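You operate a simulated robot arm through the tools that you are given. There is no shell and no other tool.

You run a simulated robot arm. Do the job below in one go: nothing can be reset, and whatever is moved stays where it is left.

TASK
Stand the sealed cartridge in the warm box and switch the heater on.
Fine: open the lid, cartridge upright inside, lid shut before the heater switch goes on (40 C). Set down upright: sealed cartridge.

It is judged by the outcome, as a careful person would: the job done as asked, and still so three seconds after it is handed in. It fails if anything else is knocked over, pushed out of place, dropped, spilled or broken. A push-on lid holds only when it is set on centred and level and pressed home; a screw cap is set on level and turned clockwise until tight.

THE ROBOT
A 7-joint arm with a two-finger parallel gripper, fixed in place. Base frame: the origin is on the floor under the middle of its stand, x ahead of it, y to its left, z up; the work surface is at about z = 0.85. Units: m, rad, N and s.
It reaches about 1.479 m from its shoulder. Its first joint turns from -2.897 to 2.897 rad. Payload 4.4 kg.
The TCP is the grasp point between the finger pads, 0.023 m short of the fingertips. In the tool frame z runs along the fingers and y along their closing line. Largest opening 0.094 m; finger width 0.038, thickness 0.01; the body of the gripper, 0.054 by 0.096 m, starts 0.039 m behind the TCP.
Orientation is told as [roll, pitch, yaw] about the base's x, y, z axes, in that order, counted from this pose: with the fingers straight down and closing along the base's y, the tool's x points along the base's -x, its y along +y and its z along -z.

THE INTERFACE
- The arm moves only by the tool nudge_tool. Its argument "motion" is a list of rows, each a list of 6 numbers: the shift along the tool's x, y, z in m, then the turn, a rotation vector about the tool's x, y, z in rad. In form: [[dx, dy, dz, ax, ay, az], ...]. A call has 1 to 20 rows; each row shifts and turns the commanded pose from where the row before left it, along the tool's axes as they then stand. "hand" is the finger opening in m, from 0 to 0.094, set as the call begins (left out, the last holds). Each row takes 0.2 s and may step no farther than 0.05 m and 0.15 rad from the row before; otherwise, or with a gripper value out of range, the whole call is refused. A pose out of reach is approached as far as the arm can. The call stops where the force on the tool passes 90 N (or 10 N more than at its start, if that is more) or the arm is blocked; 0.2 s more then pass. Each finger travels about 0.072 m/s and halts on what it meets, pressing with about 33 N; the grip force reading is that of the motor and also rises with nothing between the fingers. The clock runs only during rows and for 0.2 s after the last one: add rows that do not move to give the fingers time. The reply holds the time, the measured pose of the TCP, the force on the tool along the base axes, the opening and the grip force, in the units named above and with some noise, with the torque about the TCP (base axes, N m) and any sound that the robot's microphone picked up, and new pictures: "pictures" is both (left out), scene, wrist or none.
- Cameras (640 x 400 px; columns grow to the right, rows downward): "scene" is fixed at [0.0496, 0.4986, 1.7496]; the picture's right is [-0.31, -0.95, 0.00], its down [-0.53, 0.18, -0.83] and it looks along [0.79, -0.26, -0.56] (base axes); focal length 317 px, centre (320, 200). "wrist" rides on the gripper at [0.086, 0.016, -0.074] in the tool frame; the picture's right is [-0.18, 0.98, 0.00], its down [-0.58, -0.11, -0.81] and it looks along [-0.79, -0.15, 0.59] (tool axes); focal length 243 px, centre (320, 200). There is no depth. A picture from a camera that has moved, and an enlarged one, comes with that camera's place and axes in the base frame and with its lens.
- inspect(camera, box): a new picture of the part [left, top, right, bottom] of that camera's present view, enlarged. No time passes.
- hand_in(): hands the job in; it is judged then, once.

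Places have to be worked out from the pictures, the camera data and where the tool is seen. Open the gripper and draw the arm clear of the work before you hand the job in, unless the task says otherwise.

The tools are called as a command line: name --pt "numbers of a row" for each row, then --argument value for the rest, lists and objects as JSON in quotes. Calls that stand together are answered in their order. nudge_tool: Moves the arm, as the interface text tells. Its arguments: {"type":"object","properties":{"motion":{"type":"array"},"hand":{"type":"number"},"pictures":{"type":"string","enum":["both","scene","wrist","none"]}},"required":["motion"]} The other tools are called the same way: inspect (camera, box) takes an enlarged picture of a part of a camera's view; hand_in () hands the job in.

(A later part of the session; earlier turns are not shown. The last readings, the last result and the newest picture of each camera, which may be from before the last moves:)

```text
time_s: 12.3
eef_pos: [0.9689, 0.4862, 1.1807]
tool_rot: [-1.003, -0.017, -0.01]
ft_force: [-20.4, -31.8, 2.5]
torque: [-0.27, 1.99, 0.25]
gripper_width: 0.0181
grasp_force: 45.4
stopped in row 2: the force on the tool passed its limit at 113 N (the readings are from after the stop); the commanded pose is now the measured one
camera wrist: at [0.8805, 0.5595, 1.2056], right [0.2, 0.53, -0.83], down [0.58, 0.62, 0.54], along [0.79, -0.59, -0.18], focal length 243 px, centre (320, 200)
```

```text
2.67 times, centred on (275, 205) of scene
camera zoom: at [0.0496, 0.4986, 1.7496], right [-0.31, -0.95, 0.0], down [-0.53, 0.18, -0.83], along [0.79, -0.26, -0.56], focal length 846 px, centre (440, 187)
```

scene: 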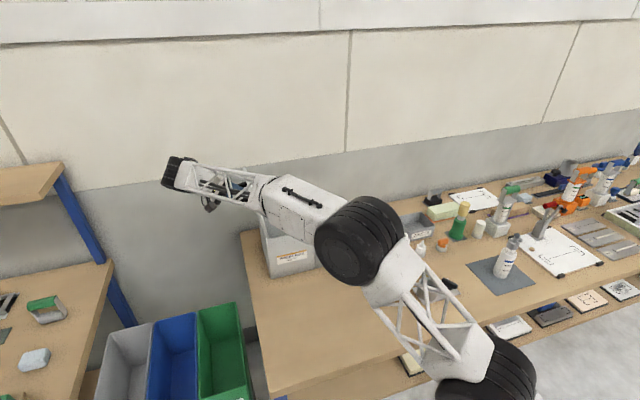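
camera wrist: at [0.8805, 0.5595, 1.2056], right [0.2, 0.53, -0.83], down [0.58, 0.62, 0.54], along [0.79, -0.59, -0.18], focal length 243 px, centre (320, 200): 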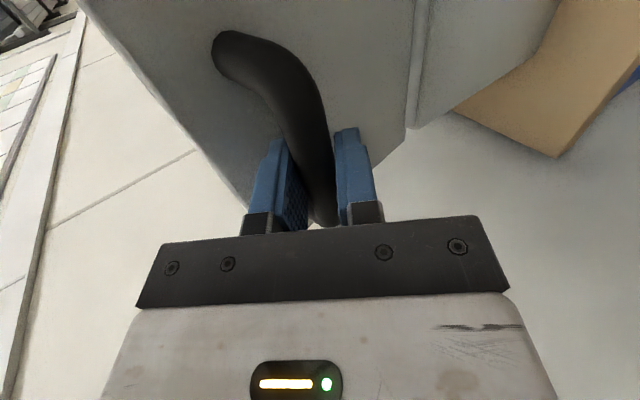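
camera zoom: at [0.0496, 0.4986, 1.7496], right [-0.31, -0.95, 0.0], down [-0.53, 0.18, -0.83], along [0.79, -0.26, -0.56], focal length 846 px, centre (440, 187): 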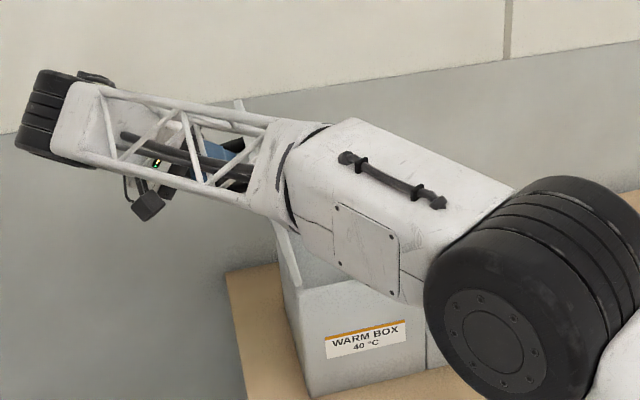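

The lid has reached its stop at about 94°, past vertical, and the box hasn't shifted. I'll open the fingers just a little so they stay clear of the lid, then draw straight back off the bar.

nudge_tool --pt "0 0 0 0 0 0" --pt "0 0 0 0 0 0" --pt "0 0 -0.01 0 0 0" --pt "0 0 -0.015 0 0 0" --pt "0 0 -0.02 0 0 0" --pt "0 0 -0.02 0 0 0" --hand 0.036 --pictures "both"

inspect --camera "scene" --box '[200, 130, 350, 280]'

```text
time_s: 13.7
eef_pos: [0.9622, 0.5381, 1.2117]
tool_rot: [-1.004, -0.018, -0.007]
ft_force: [-0.1, 0.2, -0.3]
torque: [-0.01, 0.02, -0.02]
gripper_width: 0.0359
grasp_force: 0.1
out of reach, approached as far as the arm can: row 6
camera wrist: at [0.8745, 0.6108, 1.2376], right [0.2, 0.53, -0.83], down [0.58, 0.62, 0.54], along [0.79, -0.58, -0.18], focal length 243 px, centre (320, 200)
```

scene: 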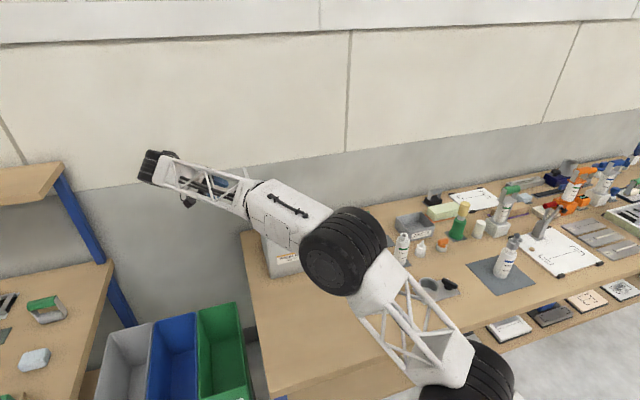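
wrist: 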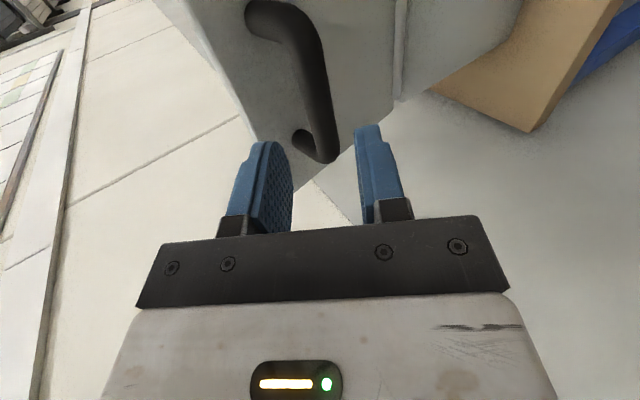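

```text
2.67 times, centred on (275, 205) of scene
camera zoom: at [0.0496, 0.4986, 1.7496], right [-0.31, -0.95, 0.0], down [-0.53, 0.18, -0.83], along [0.79, -0.26, -0.56], focal length 846 px, centre (440, 187)
```

zoom: 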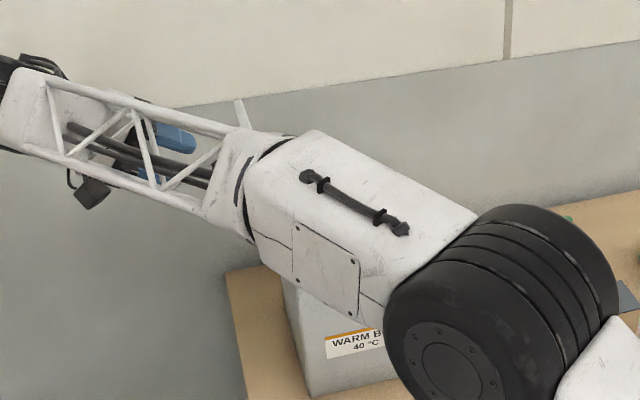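

The gripper is clear and the lid stays open on its own. I'll go straight up, then turn the tool back to vertical well above the lid.

nudge_tool --pt "0 -0.0252 -0.0162 0 0 0" --pt "0 -0.0252 -0.0162 0 0 0" --pt "0 -0.0252 -0.0162 0 0 0" --pt "0 -0.0252 -0.0162 -0.1 0 0" --pt "0 -0.0235 -0.0187 -0.1 0 0" --pt "0 -0.0215 -0.0209 -0.1 0 0" --pt "0 0 0 -0.14 0 0" --pt "0 0 0 -0.14 0 0" --pt "0 0 0 -0.14 0 0" --pt "0 0 0 -0.14 0 0" --pt "0 0 0 -0.14 0 0" --pictures "both"

inspect --camera "scene" --box '[220, 130, 370, 280]'

```text
time_s: 16.1
eef_pos: [0.9393, 0.5256, 1.3321]
tool_rot: [-0.002, -0.018, -0.005]
ft_force: [1.5, -0.7, -0.3]
torque: [0.01, 0.03, -0.01]
gripper_width: 0.0358
grasp_force: 0.1
out of reach, approached as far as the arm can: row 1, 2, 3
camera wrist: at [0.8517, 0.5413, 1.405], right [0.19, 0.98, 0.0], down [0.57, -0.11, 0.82], along [0.8, -0.15, -0.58], focal length 243 px, centre (320, 200)
```

scene: 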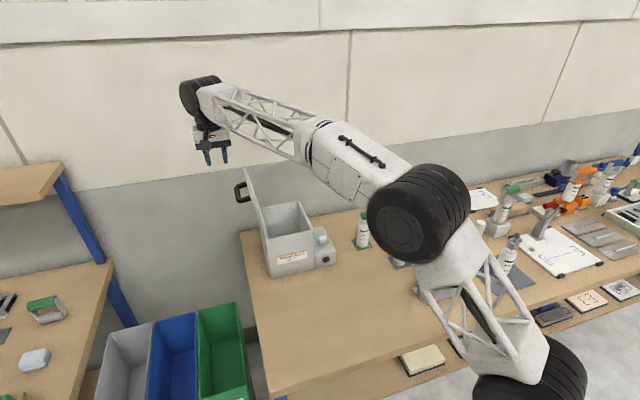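
wrist: 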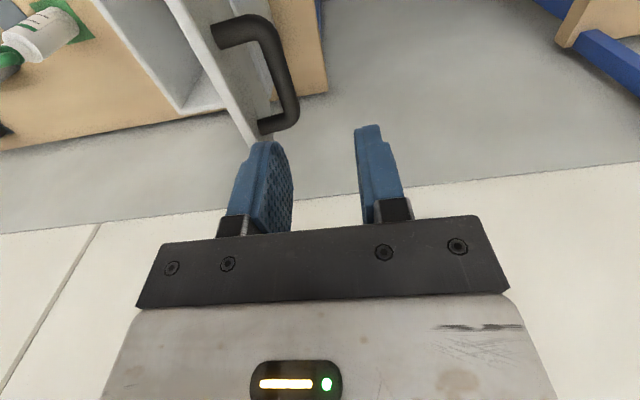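

```text
2.67 times, centred on (295, 205) of scene
camera zoom: at [0.0496, 0.4986, 1.7496], right [-0.31, -0.95, 0.0], down [-0.53, 0.18, -0.83], along [0.79, -0.26, -0.56], focal length 846 px, centre (387, 187)
```

zoom: 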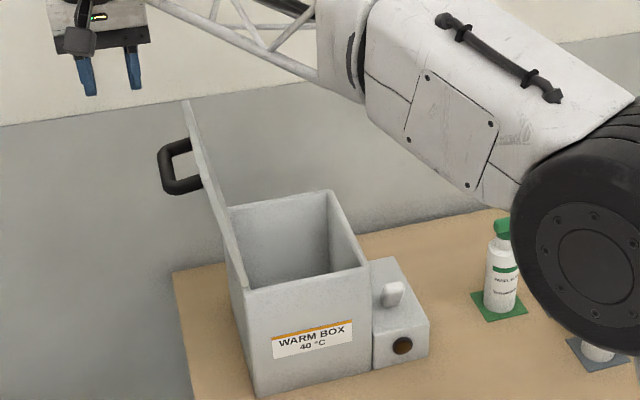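

The lid is open past vertical and the box is empty. Now I'll travel at height in −y to above the cartridge at about (0.941, 0.022).

nudge_tool --pt "0 0 -0.02 0 0.018 -0.005" --pt "0 -0.045 0 0 0 0" --pt "0 -0.045 0 0 0 0" --pt "0 -0.045 0 0 0 0" --pt "0 -0.045 0 0 0 0" --pt "0 -0.045 0 0 0 0" --pt "0 -0.045 0 0 0 0" --pt "0 -0.045 0 0 0 0" --pt "0 -0.045 0 0 0 0" --pt "0 -0.045 0 0 0 0" --pt "0 -0.045 0 0 0 0" --pt "0 -0.045 0 0 0 0" --pt "0 0 0 0 0 0" --hand 0.094 --pictures "both"

```text
time_s: 18.9
eef_pos: [0.9413, 0.0295, 1.3555]
tool_rot: [-0.004, 0.001, -0.001]
ft_force: [0.4, -1.2, 0.3]
torque: [0.01, -0.02, 0.05]
gripper_width: 0.0941
grasp_force: 0.1
camera wrist: at [0.853, 0.0459, 1.4302], right [0.19, 0.98, 0.0], down [0.58, -0.11, 0.81], along [0.79, -0.15, -0.59], focal length 243 px, centre (320, 200)
```

scene: 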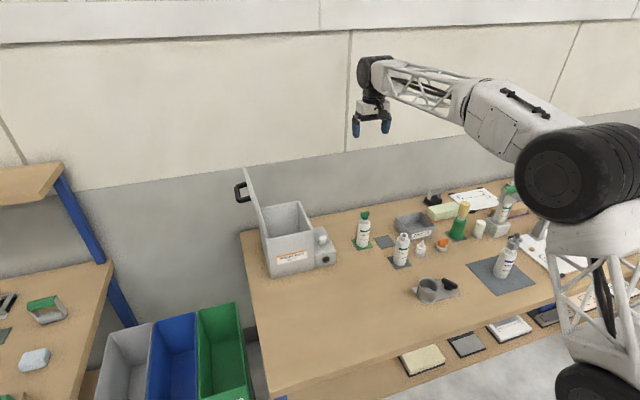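
wrist: 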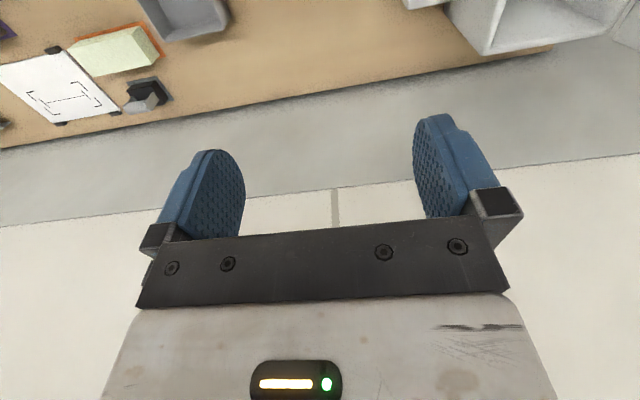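

I'm above the cartridge area at z 1.356. Next I turn the tool +90° in yaw so the fingers close along x, across the thin side of the stopper's wing.

nudge_tool --pt "0 0 0 0 0 -0.131" --pt "0 0 0 0 0 -0.131" --pt "0 0 0 0 0 -0.131" --pt "0 0 0 0 0 -0.131" --pt "0 0 0 0 0 -0.131" --pt "0 0 0 0 0 -0.131" --pt "0 0 0 0 0 -0.131" --pt "0 0 0 0 0 -0.131" --pt "0 0 0 0 0 -0.131" --pt "0 0 0 0 0 -0.131" --pt "0 0 0 0 0 -0.131" --pt "0 0 0 0 0 -0.13" --pt "0 0 0 0 0 0" --pictures "both"

inspect --camera "scene" --box '[330, 90, 430, 260]'

```text
time_s: 21.7
eef_pos: [0.9402, 0.029, 1.3544]
tool_rot: [0.001, 0.003, 1.574]
ft_force: [0.4, 0.2, -0.4]
torque: [-0.03, 0.02, -0.01]
gripper_width: 0.0939
grasp_force: 0.0
camera wrist: at [0.9227, -0.0566, 1.4299], right [-0.98, 0.18, 0.0], down [0.11, 0.58, 0.8], along [0.15, 0.79, -0.59], focal length 243 px, centre (320, 200)
```

scene: 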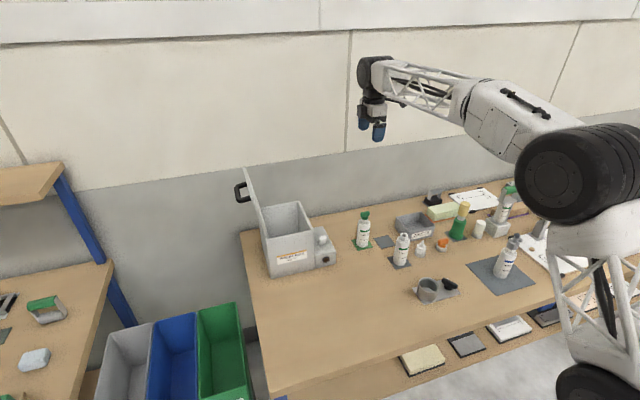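
wrist: 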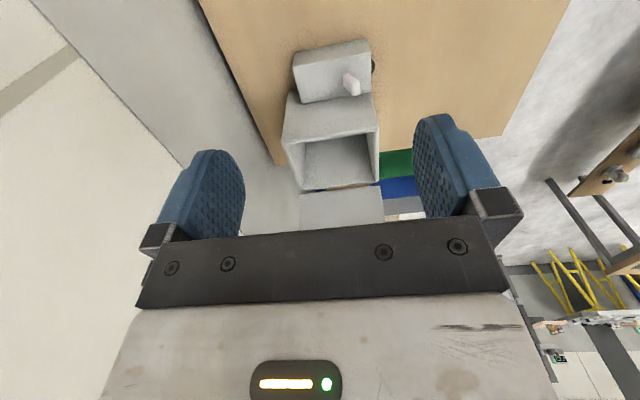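

```text
2.35 times, centred on (380, 175) of scene
camera zoom: at [0.0496, 0.4986, 1.7496], right [-0.31, -0.95, 0.0], down [-0.53, 0.18, -0.83], along [0.79, -0.26, -0.56], focal length 746 px, centre (179, 259)
```

zoom: 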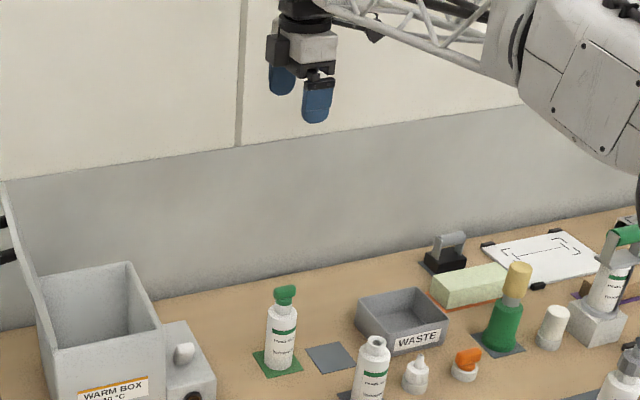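

The yaw is right. This view also shows the switch and the box interior from the −y side, so I'll zoom in on both.

inspect --camera "wrist" --box '[280, 30, 390, 110]'

inspect --camera "wrist" --box '[260, 70, 410, 230]'

```text
5.00 times, centred on (335, 70) of wrist
camera zoom: at [0.9227, -0.0566, 1.4299], right [-0.98, 0.18, 0.0], down [0.11, 0.58, 0.8], along [0.15, 0.79, -0.59], focal length 1213 px, centre (245, 850)
```

zoom: 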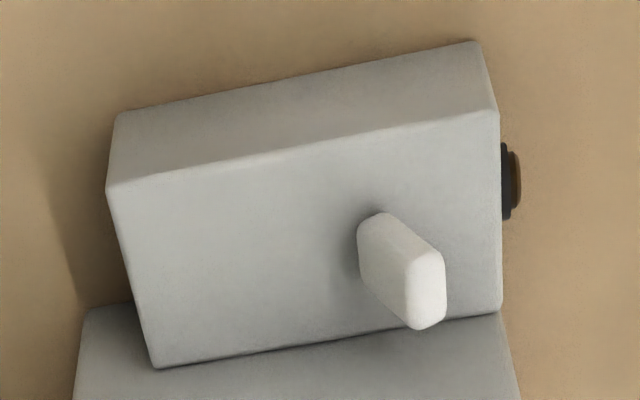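

```text
2.50 times, centred on (335, 150) of wrist
camera zoom: at [0.9227, -0.0566, 1.4299], right [-0.98, 0.18, 0.0], down [0.11, 0.58, 0.8], along [0.15, 0.79, -0.59], focal length 606 px, centre (282, 325)
```

zoom: 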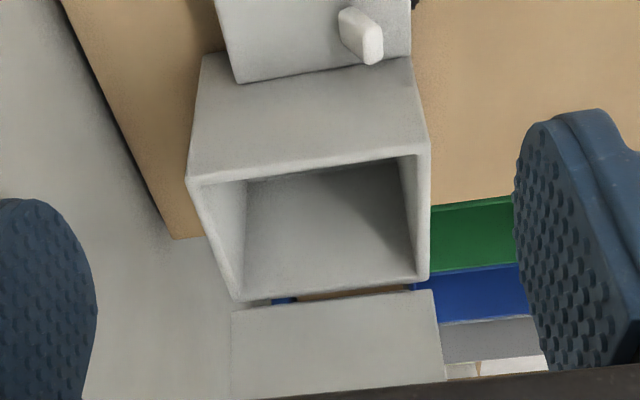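

The switch lever leans toward the front (−x), with its tip near (0.90, 0.21, 0.976), and its lamp is dark. The box interior spans about x 0.873–1.047 and y 0.265–0.40. I'll descend toward the cartridge, stopping with the fingertips above its stopper.

nudge_tool --pt "0.007 -0.001 0.044 0 0 0" --pt "0 0 0.044 0 0 0" --pt "0 0 0.044 0 0 0" --pt "0 0 0.044 0 0 0" --pt "0 0 0.044 0 0 0" --pt "0 0 0.034 0 0 0" --pt "0 0 0 0 0 0" --pictures "both"

inspect --camera "scene" --box '[330, 160, 410, 260]'

inspect --camera "wrist" --box '[140, 0, 520, 240]'

```text
time_s: 23.3
eef_pos: [0.9432, 0.0217, 1.1019]
tool_rot: [0.0, 0.002, 1.568]
ft_force: [-0.2, 1.1, -0.1]
torque: [-0.02, -0.03, 0.0]
gripper_width: 0.0939
grasp_force: 0.1
camera wrist: at [0.9259, -0.0645, 1.1768], right [-0.98, 0.18, 0.0], down [0.11, 0.58, 0.8], along [0.15, 0.79, -0.59], focal length 243 px, centre (320, 200)
```

scene: 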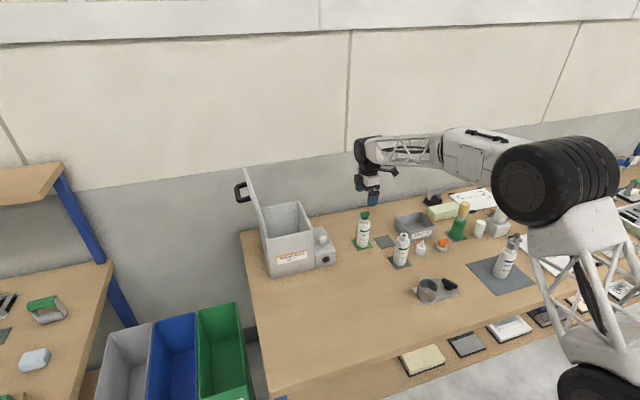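
wrist: 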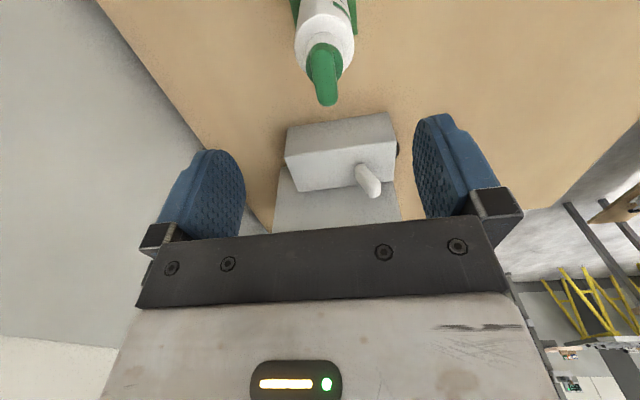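

```text
4.00 times, centred on (370, 210) of scene
camera zoom: at [0.0496, 0.4986, 1.7496], right [-0.31, -0.95, 0.0], down [-0.53, 0.18, -0.83], along [0.79, -0.26, -0.56], focal length 1269 px, centre (120, 160)
```

zoom: 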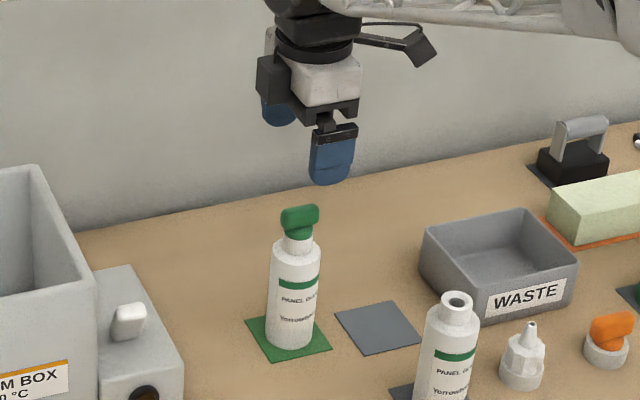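

```text
1.67 times, centred on (330, 120) of wrist
camera zoom: at [0.9259, -0.0645, 1.1768], right [-0.98, 0.18, 0.0], down [0.11, 0.58, 0.8], along [0.15, 0.79, -0.59], focal length 404 px, centre (303, 333)
```

zoom: 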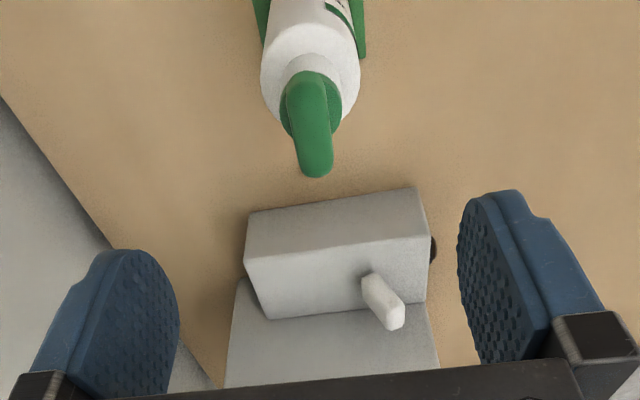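

The stopper's wing spans y ≈ 0.005–0.041 at x ≈ 0.939, and the neck lies between about z 0.977 and 0.996. I'll centre over (0.940, 0.0225) and descend to TCP z ≈ 0.993, so the pads surround the neck with the palm still above the stopper.

nudge_tool --pt "-0.001 0.003 0.03 0 0 0" --pt "0 0 0.03 0 0 0" --pt "0 0 0.025 0 0 0" --pt "0 0 0.014 0 0 0" --pt "0 0 0.0095 0 0 0" --pt "0 0 0 0 0 0" --pictures "both"

inspect --camera "scene" --box '[335, 180, 395, 260]'

inspect --camera "wrist" --box '[140, 0, 520, 240]'

```text
time_s: 24.7
eef_pos: [0.9392, 0.0227, 0.9928]
tool_rot: [0.0, 0.003, 1.571]
ft_force: [0.7, 0.2, 0.0]
torque: [-0.01, -0.05, 0.0]
gripper_width: 0.0939
grasp_force: 0.0
camera wrist: at [0.9215, -0.0639, 1.0674], right [-0.98, 0.18, 0.0], down [0.11, 0.58, 0.8], along [0.15, 0.79, -0.59], focal length 243 px, centre (320, 200)
```

scene: 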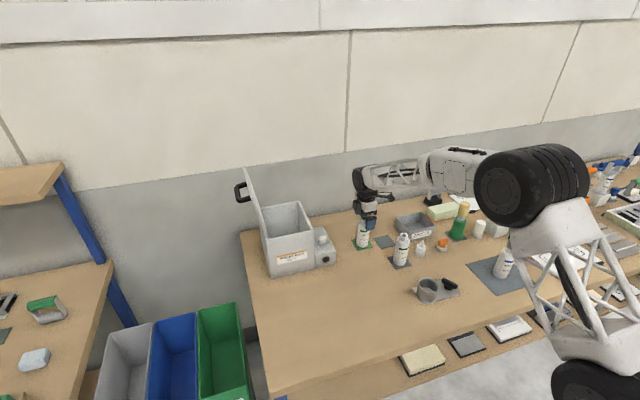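
wrist: 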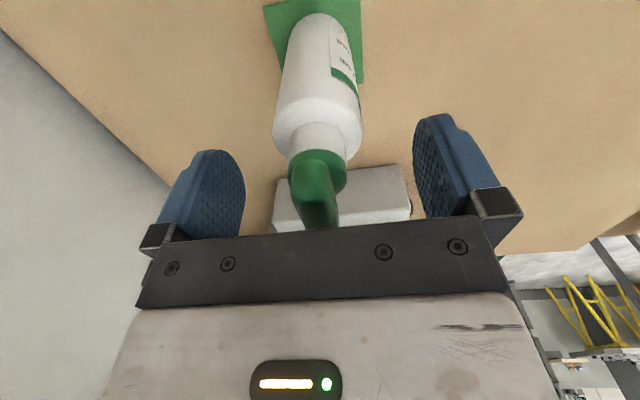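

```text
5.00 times, centred on (365, 220) of scene
camera zoom: at [0.0496, 0.4986, 1.7496], right [-0.31, -0.95, 0.0], down [-0.53, 0.18, -0.83], along [0.79, -0.26, -0.56], focal length 1586 px, centre (95, 100)
```

zoom: 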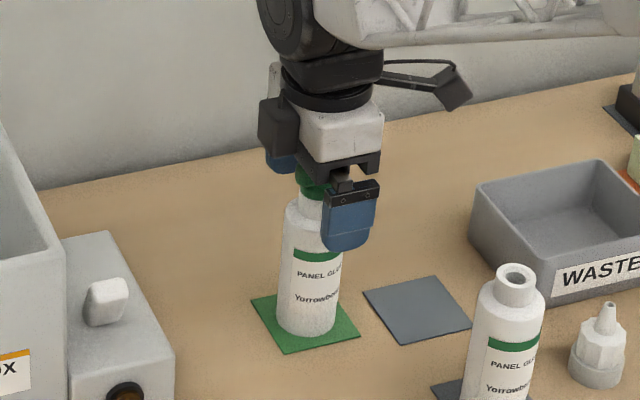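

```text
1.67 times, centred on (330, 120) of wrist
camera zoom: at [0.9215, -0.0639, 1.0674], right [-0.98, 0.18, 0.0], down [0.11, 0.58, 0.8], along [0.15, 0.79, -0.59], focal length 404 px, centre (303, 333)
```

zoom: 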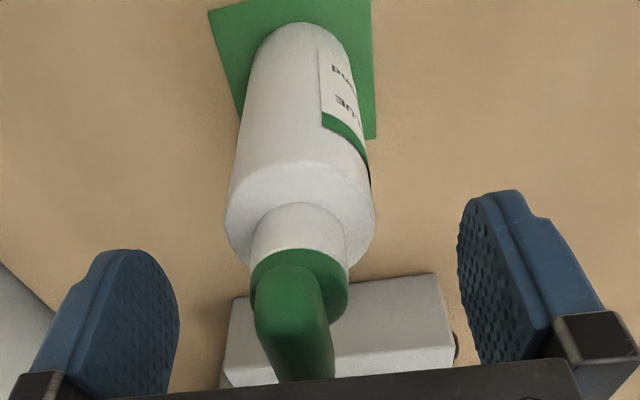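

The neck lines up within a millimetre of the tool's mid-plane and there is no contact force. I'll close the fingers on the neck.

nudge_tool --pt "0 0 0 0 0 0" --pt "0 0 0 0 0 0" --pt "0 0 0 0 0 0" --pt "0 0 0 0 0 0" --hand 0 --pictures "both"

inspect --camera "scene" --box '[335, 180, 395, 260]'

inspect --camera "wrist" --box '[140, 0, 520, 240]'

```text
time_s: 25.7
eef_pos: [0.9396, 0.0223, 0.9927]
tool_rot: [0.001, 0.004, 1.57]
ft_force: [3.6, -0.3, 1.0]
torque: [-0.02, -0.3, 0.05]
gripper_width: 0.0289
grasp_force: 32.7
camera wrist: at [0.9215, -0.0639, 1.0674], right [-0.98, 0.18, 0.0], down [0.11, 0.58, 0.8], along [0.15, 0.79, -0.59], focal length 243 px, centre (320, 200)
```

scene: 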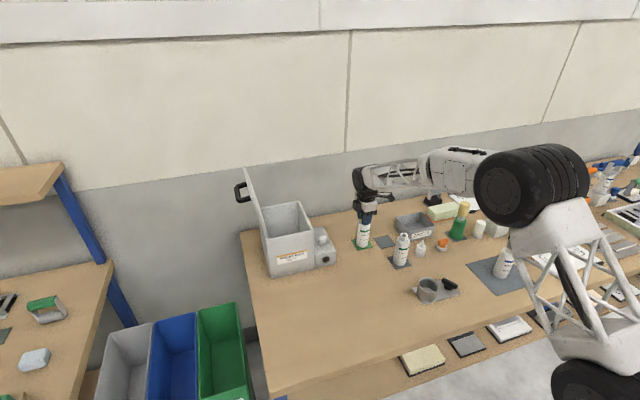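
wrist: 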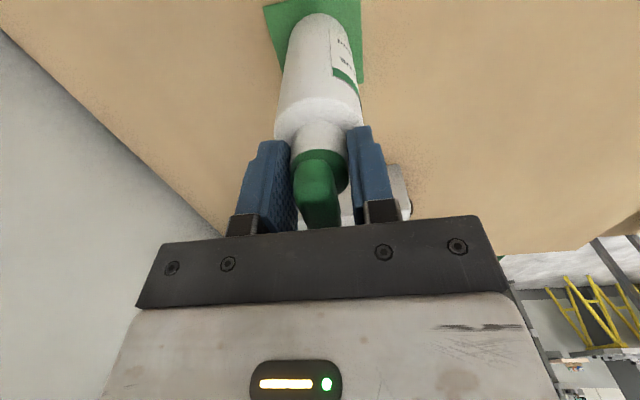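

```text
5.00 times, centred on (365, 220) of scene
camera zoom: at [0.0496, 0.4986, 1.7496], right [-0.31, -0.95, 0.0], down [-0.53, 0.18, -0.83], along [0.79, -0.26, -0.56], focal length 1586 px, centre (95, 100)
```

zoom: 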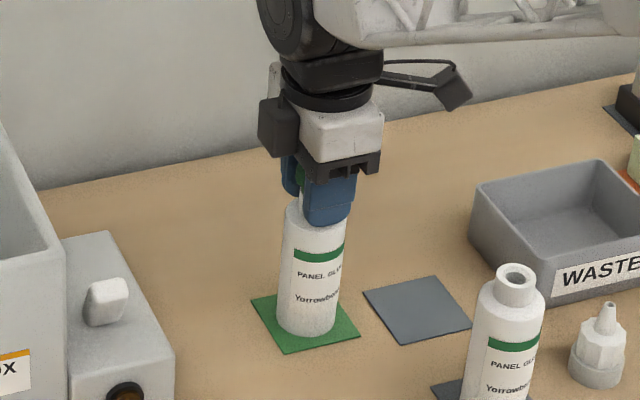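

```text
1.67 times, centred on (330, 120) of wrist
camera zoom: at [0.9215, -0.0639, 1.0674], right [-0.98, 0.18, 0.0], down [0.11, 0.58, 0.8], along [0.15, 0.79, -0.59], focal length 404 px, centre (303, 333)
```

zoom: 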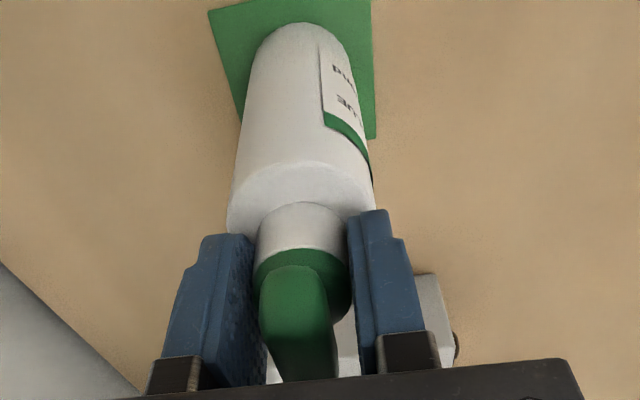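

The grip on the neck is firm (0.0289 m, 33 N) and centred. I'll lift the cartridge straight up, slowly at first.

nudge_tool --pt "0 0 -0.01 0 0 0" --pt "0 0 -0.02 0 0 0" --pt "0 0 -0.03 0 0 0" --pt "0 0 -0.04 0 0 0" --pt "0 0 -0.04 0 0 0" --pt "0 0 -0.04 0 0 0" --pt "0 0 -0.04 0 0 0" --pt "0 0 -0.03 0 0 0" --pt "0 0 0 0 0 0" --pictures "both"

inspect --camera "scene" --box '[320, 130, 420, 260]'

```text
time_s: 27.7
eef_pos: [0.9361, 0.023, 1.2445]
tool_rot: [-0.001, 0.003, 1.572]
ft_force: [0.3, -0.2, -5.1]
torque: [0.03, 0.0, -0.01]
gripper_width: 0.0288
grasp_force: 33.3
camera wrist: at [0.919, -0.063, 1.3195], right [-0.98, 0.18, 0.0], down [0.11, 0.58, 0.8], along [0.15, 0.79, -0.59], focal length 243 px, centre (320, 200)
```

scene: 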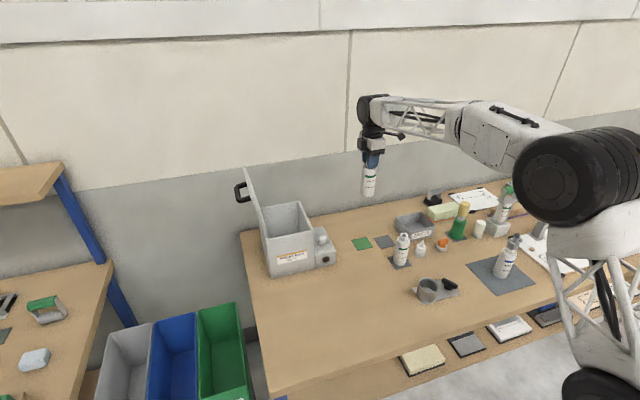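
wrist: 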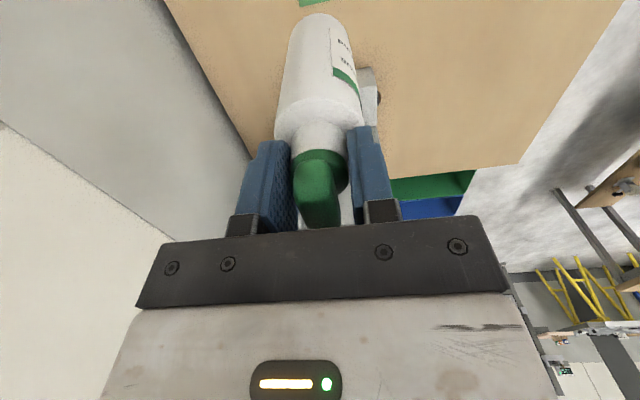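

```text
3.08 times, centred on (370, 195) of scene
camera zoom: at [0.0496, 0.4986, 1.7496], right [-0.31, -0.95, 0.0], down [-0.53, 0.18, -0.83], along [0.79, -0.26, -0.56], focal length 976 px, centre (166, 215)
```

zoom: 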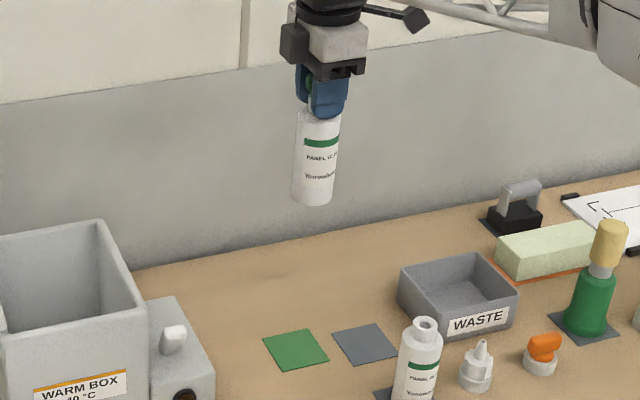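

The cartridge is lifted upright and weighs about 0.5 kg; its bottom is near z 1.10, above the box rim. I'll carry it to above the box centre at about (0.965, 0.33).

nudge_tool --pt "-0.02 -0.003 -0.01 0 0 0" --pt "-0.035 -0.004 0 0 0 0" --pt "-0.04 -0.004 0 0 0 0" --pt "-0.04 -0.004 0 0 0 0" --pt "-0.04 -0.004 0 0 0 0" --pt "-0.04 -0.004 0 0 0 0" --pt "-0.04 -0.004 0 0 0 0" --pt "-0.035 -0.002 0 0 0 0" --pt "-0.017 0 0 0 0 0" --pt "0 0 0 0 0 0" --pictures "both"

inspect --camera "scene" --box '[225, 130, 355, 290]'

inspect --camera "wrist" --box '[180, 0, 480, 230]'

```text
time_s: 29.9
eef_pos: [0.9681, 0.3314, 1.2505]
tool_rot: [0.0, 0.003, 1.571]
ft_force: [0.4, -0.1, -4.0]
torque: [0.0, -0.01, 0.01]
gripper_width: 0.0288
grasp_force: 32.7
camera wrist: at [0.9505, 0.2456, 1.3257], right [-0.98, 0.18, 0.0], down [0.11, 0.58, 0.8], along [0.15, 0.79, -0.59], focal length 243 px, centre (320, 200)
```

scene: 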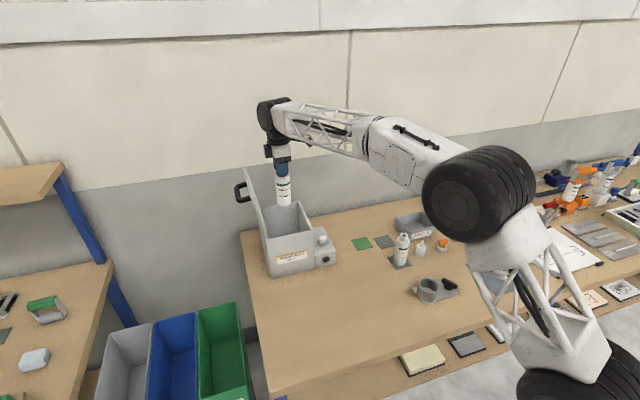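
wrist: 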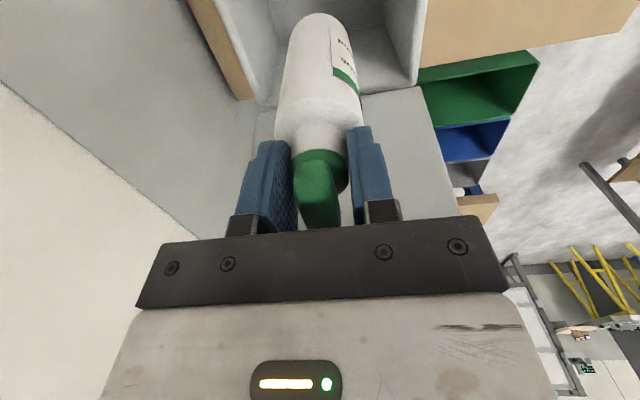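

```text
2.50 times, centred on (290, 210) of scene
camera zoom: at [0.0496, 0.4986, 1.7496], right [-0.31, -0.95, 0.0], down [-0.53, 0.18, -0.83], along [0.79, -0.26, -0.56], focal length 793 px, centre (395, 175)
```

zoom: 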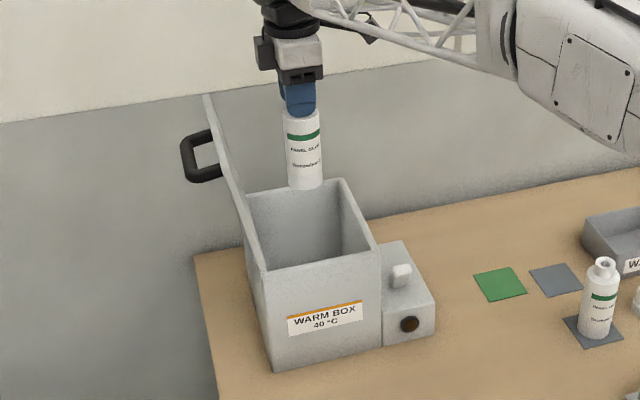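

```text
1.74 times, centred on (330, 115) of wrist
camera zoom: at [0.9505, 0.2456, 1.3257], right [-0.98, 0.18, 0.0], down [0.11, 0.58, 0.8], along [0.15, 0.79, -0.59], focal length 422 px, centre (303, 348)
```

zoom: 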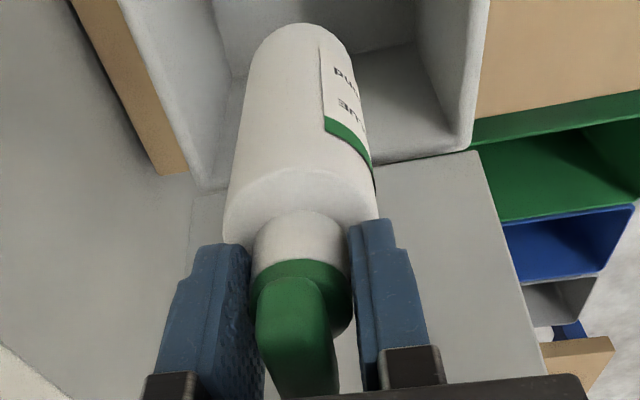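

The cartridge hangs over the middle of the opening (rim centre about (0.967, 0.333)). I'll lower it into the box, stopping a few centimetres above the floor.

nudge_tool --pt "0 0 0.02 0 0 0" --pt "0 0 0.03 0 0 0" --pt "0 0 0.03 0 0 0" --pt "0 0 0.03 0 0 0" --pt "0 0 0.03 0 0 0" --pt "0 0 0.03 0 0 0" --pt "0 0 0.03 0 0 0" --pt "0 0 0.015 0 0 0" --pt "0 0 0 0 0 0" --pictures "both"

inspect --camera "scene" --box '[225, 150, 355, 290]'

inspect --camera "wrist" --box '[180, 0, 480, 230]'

```text
time_s: 31.9
eef_pos: [0.9658, 0.3287, 1.035]
tool_rot: [-0.001, 0.004, 1.571]
ft_force: [0.9, 0.1, -3.9]
torque: [0.01, 0.02, 0.01]
gripper_width: 0.0291
grasp_force: 33.1
camera wrist: at [0.9492, 0.2432, 1.1105], right [-0.98, 0.18, 0.0], down [0.11, 0.58, 0.8], along [0.15, 0.79, -0.59], focal length 243 px, centre (320, 200)
```

scene: 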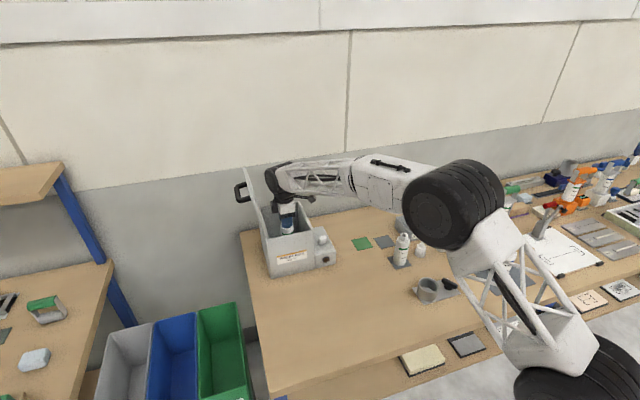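
wrist: 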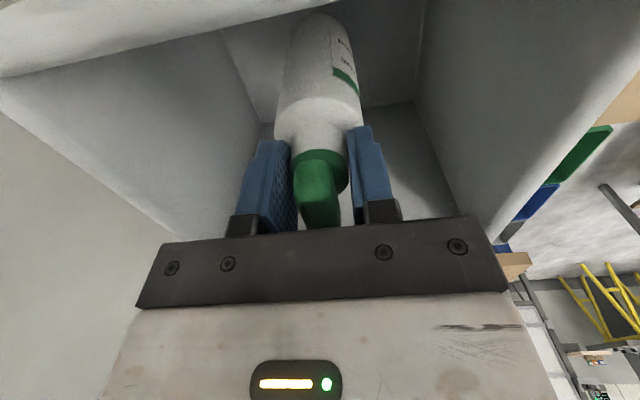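

```text
2.86 times, centred on (290, 220) of scene
camera zoom: at [0.0496, 0.4986, 1.7496], right [-0.31, -0.95, 0.0], down [-0.53, 0.18, -0.83], along [0.79, -0.26, -0.56], focal length 906 px, centre (406, 143)
```

zoom: 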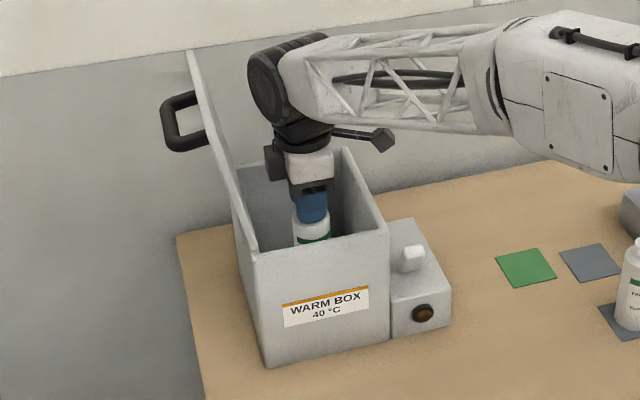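

```text
1.74 times, centred on (330, 115) of wrist
camera zoom: at [0.9492, 0.2432, 1.1105], right [-0.98, 0.18, 0.0], down [0.11, 0.58, 0.8], along [0.15, 0.79, -0.59], focal length 422 px, centre (303, 348)
```

zoom: 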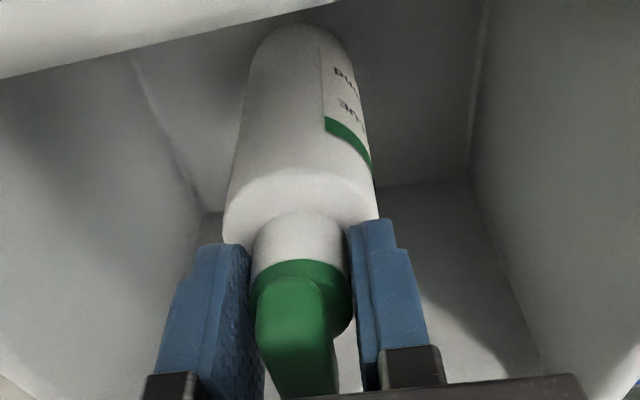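

It is inside with clearance all around, and its bottom is near z 0.894. I'll lower it in small steps and watch the vertical force for floor contact.

nudge_tool --pt "0 0 0.01 0 0 0" --pt "0 0 0.008 0 0 0" --pt "0 0 0 0 0 0" --pictures "none"

nudge_tool --pt "0 0 0.004 0 0 0" --pt "0 0 0 0 0 0" --pictures "none"

nudge_tool --pt "0 0 0.003 0 0 0" --pt "0 0 0 0 0 0" --pictures "none"

```text
time_s: 32.7
eef_pos: [0.966, 0.3292, 1.017]
tool_rot: [0.0, 0.004, 1.57]
ft_force: [-1.0, -1.3, -3.2]
torque: [-0.03, 0.0, 0.0]
gripper_width: 0.029
grasp_force: 33.4
```

```text
time_s: 33.3
eef_pos: [0.967, 0.3287, 1.0133]
tool_rot: [0.0, 0.003, 1.571]
ft_force: [-0.7, -0.5, -3.9]
torque: [0.02, 0.0, -0.01]
gripper_width: 0.029
grasp_force: 33.3
```

```text
time_s: 33.9
eef_pos: [0.9668, 0.3288, 1.0104]
tool_rot: [0.0, 0.003, 1.57]
ft_force: [1.0, 0.7, -4.2]
torque: [-0.02, 0.02, 0.04]
gripper_width: 0.0289
grasp_force: 33.1
```

There's no floor contact yet (force still about −4 N), so I'll continue in small steps.

nudge_tool --pt "0 0 0.003 0 0 0" --pt "0 0 0 0 0 0" --pictures "none"

nudge_tool --pt "0 0 0.002 0 0 0" --pt "0 0 0 0 0 0" --pictures "none"

nudge_tool --pt "0 0 0.002 0 0 0" --pt "0 0 0 0 0 0" --pictures "both"

```text
time_s: 34.5
eef_pos: [0.9675, 0.3285, 1.0071]
tool_rot: [0.0, 0.003, 1.571]
ft_force: [-0.5, 0.0, -3.3]
torque: [0.03, -0.02, 0.0]
gripper_width: 0.0289
grasp_force: 33.5
```

```text
time_s: 35.1
eef_pos: [0.9672, 0.3308, 1.005]
tool_rot: [0.001, 0.004, 1.572]
ft_force: [-0.7, -0.2, -3.6]
torque: [0.01, -0.03, 0.03]
gripper_width: 0.0288
grasp_force: 33.2
```

```text
time_s: 35.7
eef_pos: [0.9689, 0.3292, 1.0036]
tool_rot: [0.0, 0.005, 1.57]
ft_force: [-1.0, 0.3, -4.3]
torque: [0.02, -0.03, 0.01]
gripper_width: 0.0292
grasp_force: 32.7
camera wrist: at [0.9504, 0.2429, 1.0795], right [-0.98, 0.18, 0.0], down [0.11, 0.58, 0.8], along [0.15, 0.79, -0.59], focal length 243 px, centre (320, 200)
```

scene: 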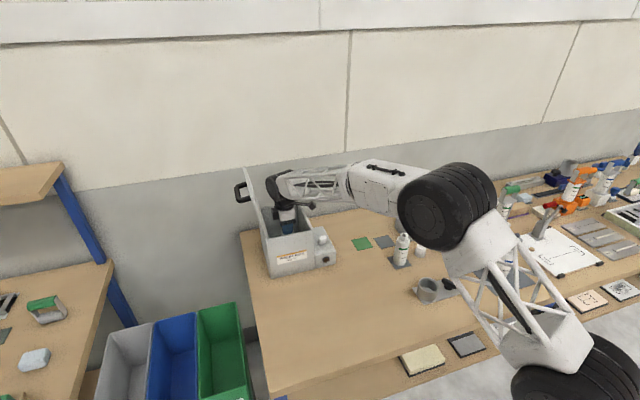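
wrist: 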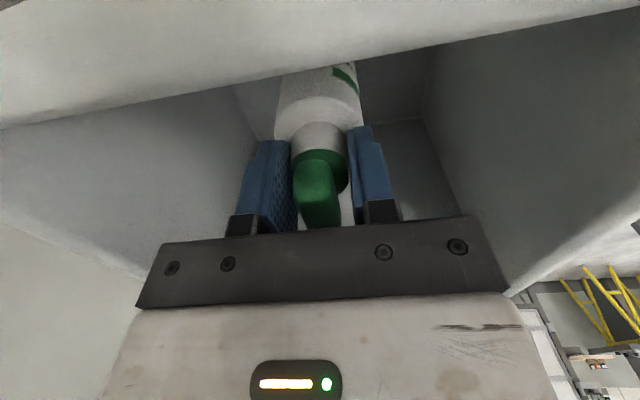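

Still hanging free at TCP z 1.0036, with the bottom near 0.863. I'll continue in 2 mm steps.

nudge_tool --pt "0 0 0.002 0 0 0" --pt "0 0 0 0 0 0" --pictures "none"

nudge_tool --pt "0 0 0.002 0 0 0" --pt "0 0 0 0 0 0" --pictures "none"

```text
time_s: 36.3
eef_pos: [0.9673, 0.3293, 1.0038]
tool_rot: [-0.003, 0.002, 1.573]
ft_force: [0.3, 1.5, 12.9]
torque: [0.01, 0.21, -0.05]
gripper_width: 0.0289
grasp_force: 32.9
```

```text
time_s: 36.9
eef_pos: [0.969, 0.3297, 1.0023]
tool_rot: [-0.003, 0.004, 1.571]
ft_force: [-7.7, -3.3, 41.0]
torque: [-0.26, 1.3, -0.05]
gripper_width: 0.0287
grasp_force: 33.2
```

The floor is reached at TCP z ≈ 1.003, now pressing 41 N. I'll back off 2.5 mm so the base just rests before releasing.

nudge_tool --pt "0 0 -0.0025 0 0 0" --pt "0 0 0 0 0 0" --pictures "none"

```text
time_s: 37.5
eef_pos: [0.9683, 0.3297, 1.0038]
tool_rot: [-0.001, 0.001, 1.57]
ft_force: [11.5, 1.3, 30.8]
torque: [0.55, -0.97, -0.13]
gripper_width: 0.0289
grasp_force: 33.7
```

The reading is still 30 N, so I'll ease up another millimetre and let it settle.

nudge_tool --pt "0 0 -0.001 0 0 0" --pt "0 0 0 0 0 0" --pt "0 0 0 0 0 0" --pictures "none"

```text
time_s: 38.3
eef_pos: [0.9666, 0.329, 1.0029]
tool_rot: [0.0, 0.004, 1.571]
ft_force: [8.0, -1.1, 23.1]
torque: [0.03, -0.38, -0.02]
gripper_width: 0.0288
grasp_force: 33.4
```

Still about 23 N upward, so I'll ease up another millimetre.

nudge_tool --pt "0 0 -0.001 0 0 0" --pt "0 0 0 0 0 0" --pt "0 0 0 0 0 0" --pictures "both"

inspect --camera "scene" --box '[240, 150, 340, 260]'

inspect --camera "wrist" --box '[200, 40, 440, 230]'

```text
time_s: 39.1
eef_pos: [0.9677, 0.3287, 1.0036]
tool_rot: [0.001, 0.004, 1.572]
ft_force: [1.2, 0.3, 10.0]
torque: [0.15, 0.1, 0.01]
gripper_width: 0.0289
grasp_force: 33.0
camera wrist: at [0.9497, 0.2431, 1.079], right [-0.98, 0.18, 0.0], down [0.11, 0.58, 0.8], along [0.15, 0.79, -0.59], focal length 243 px, centre (320, 200)
```

scene: 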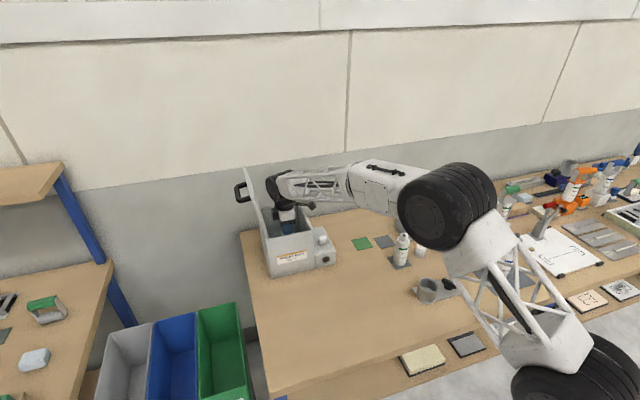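
wrist: 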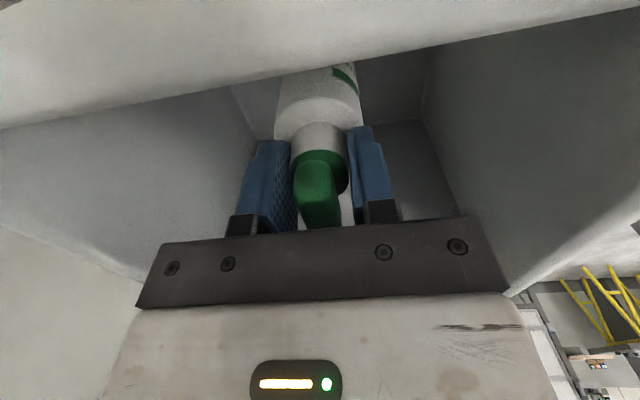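

```text
3.64 times, centred on (290, 205) of scene
camera zoom: at [0.0496, 0.4986, 1.7496], right [-0.31, -0.95, 0.0], down [-0.53, 0.18, -0.83], along [0.79, -0.26, -0.56], focal length 1154 px, centre (429, 182)
```

zoom: 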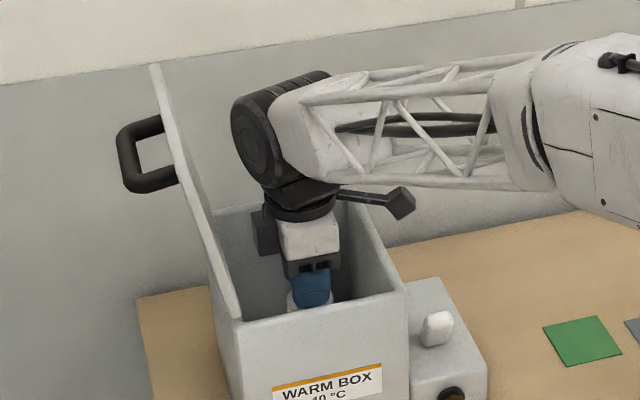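

```text
2.11 times, centred on (320, 135) of wrist
camera zoom: at [0.9497, 0.2431, 1.079], right [-0.98, 0.18, 0.0], down [0.11, 0.58, 0.8], along [0.15, 0.79, -0.59], focal length 511 px, centre (320, 337)
```

zoom: 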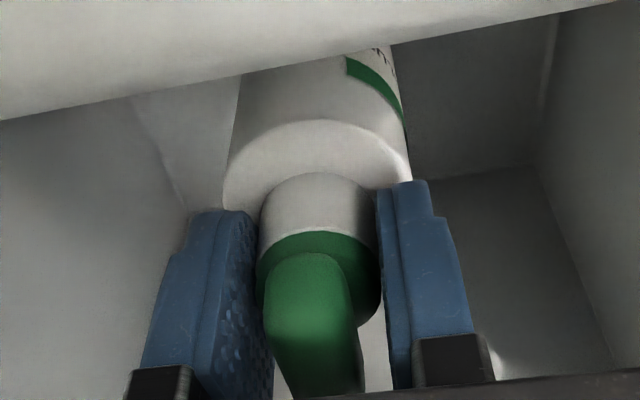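

The cartridge rests on the floor with about 10 N of light contact and stands upright. I'll open the fingers to 0.06 and check before lifting.

nudge_tool --pt "0 0 0 0 0 0" --pt "0 0 0 0 0 0" --pt "0 0 0 0 0 0" --hand 0.065 --pictures "wrist"

inspect --camera "wrist" --box '[200, 40, 440, 230]'

```text
time_s: 39.9
eef_pos: [0.9665, 0.3298, 1.0042]
tool_rot: [0.0, 0.003, 1.572]
ft_force: [0.2, -0.1, -0.1]
torque: [0.03, -0.01, 0.0]
gripper_width: 0.0648
grasp_force: 0.1
camera wrist: at [0.9499, 0.2431, 1.0794], right [-0.98, 0.18, 0.0], down [0.11, 0.58, 0.8], along [0.15, 0.79, -0.59], focal length 243 px, centre (320, 200)
```

wrist: 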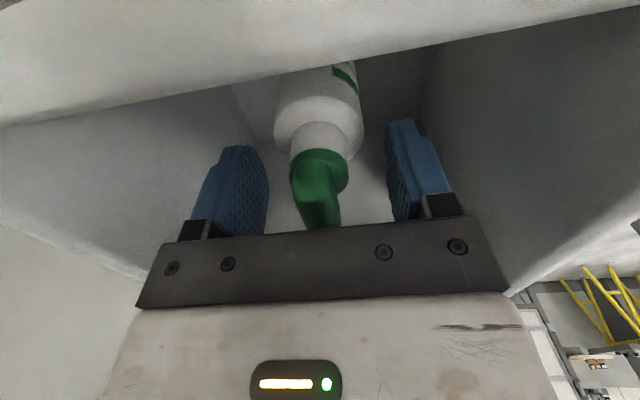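

```text
2.11 times, centred on (320, 135) of wrist
camera zoom: at [0.9499, 0.2431, 1.0794], right [-0.98, 0.18, 0.0], down [0.11, 0.58, 0.8], along [0.15, 0.79, -0.59], focal length 511 px, centre (320, 337)
```

zoom: 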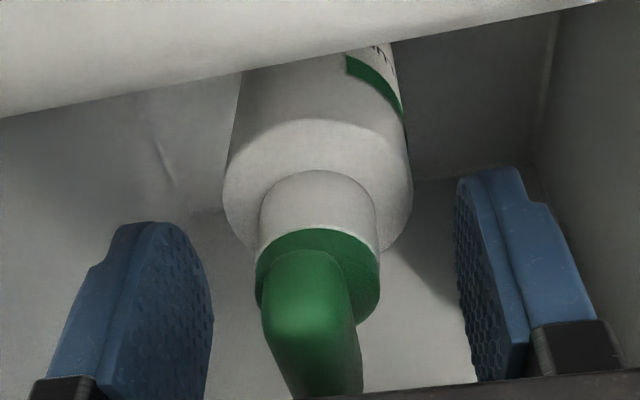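

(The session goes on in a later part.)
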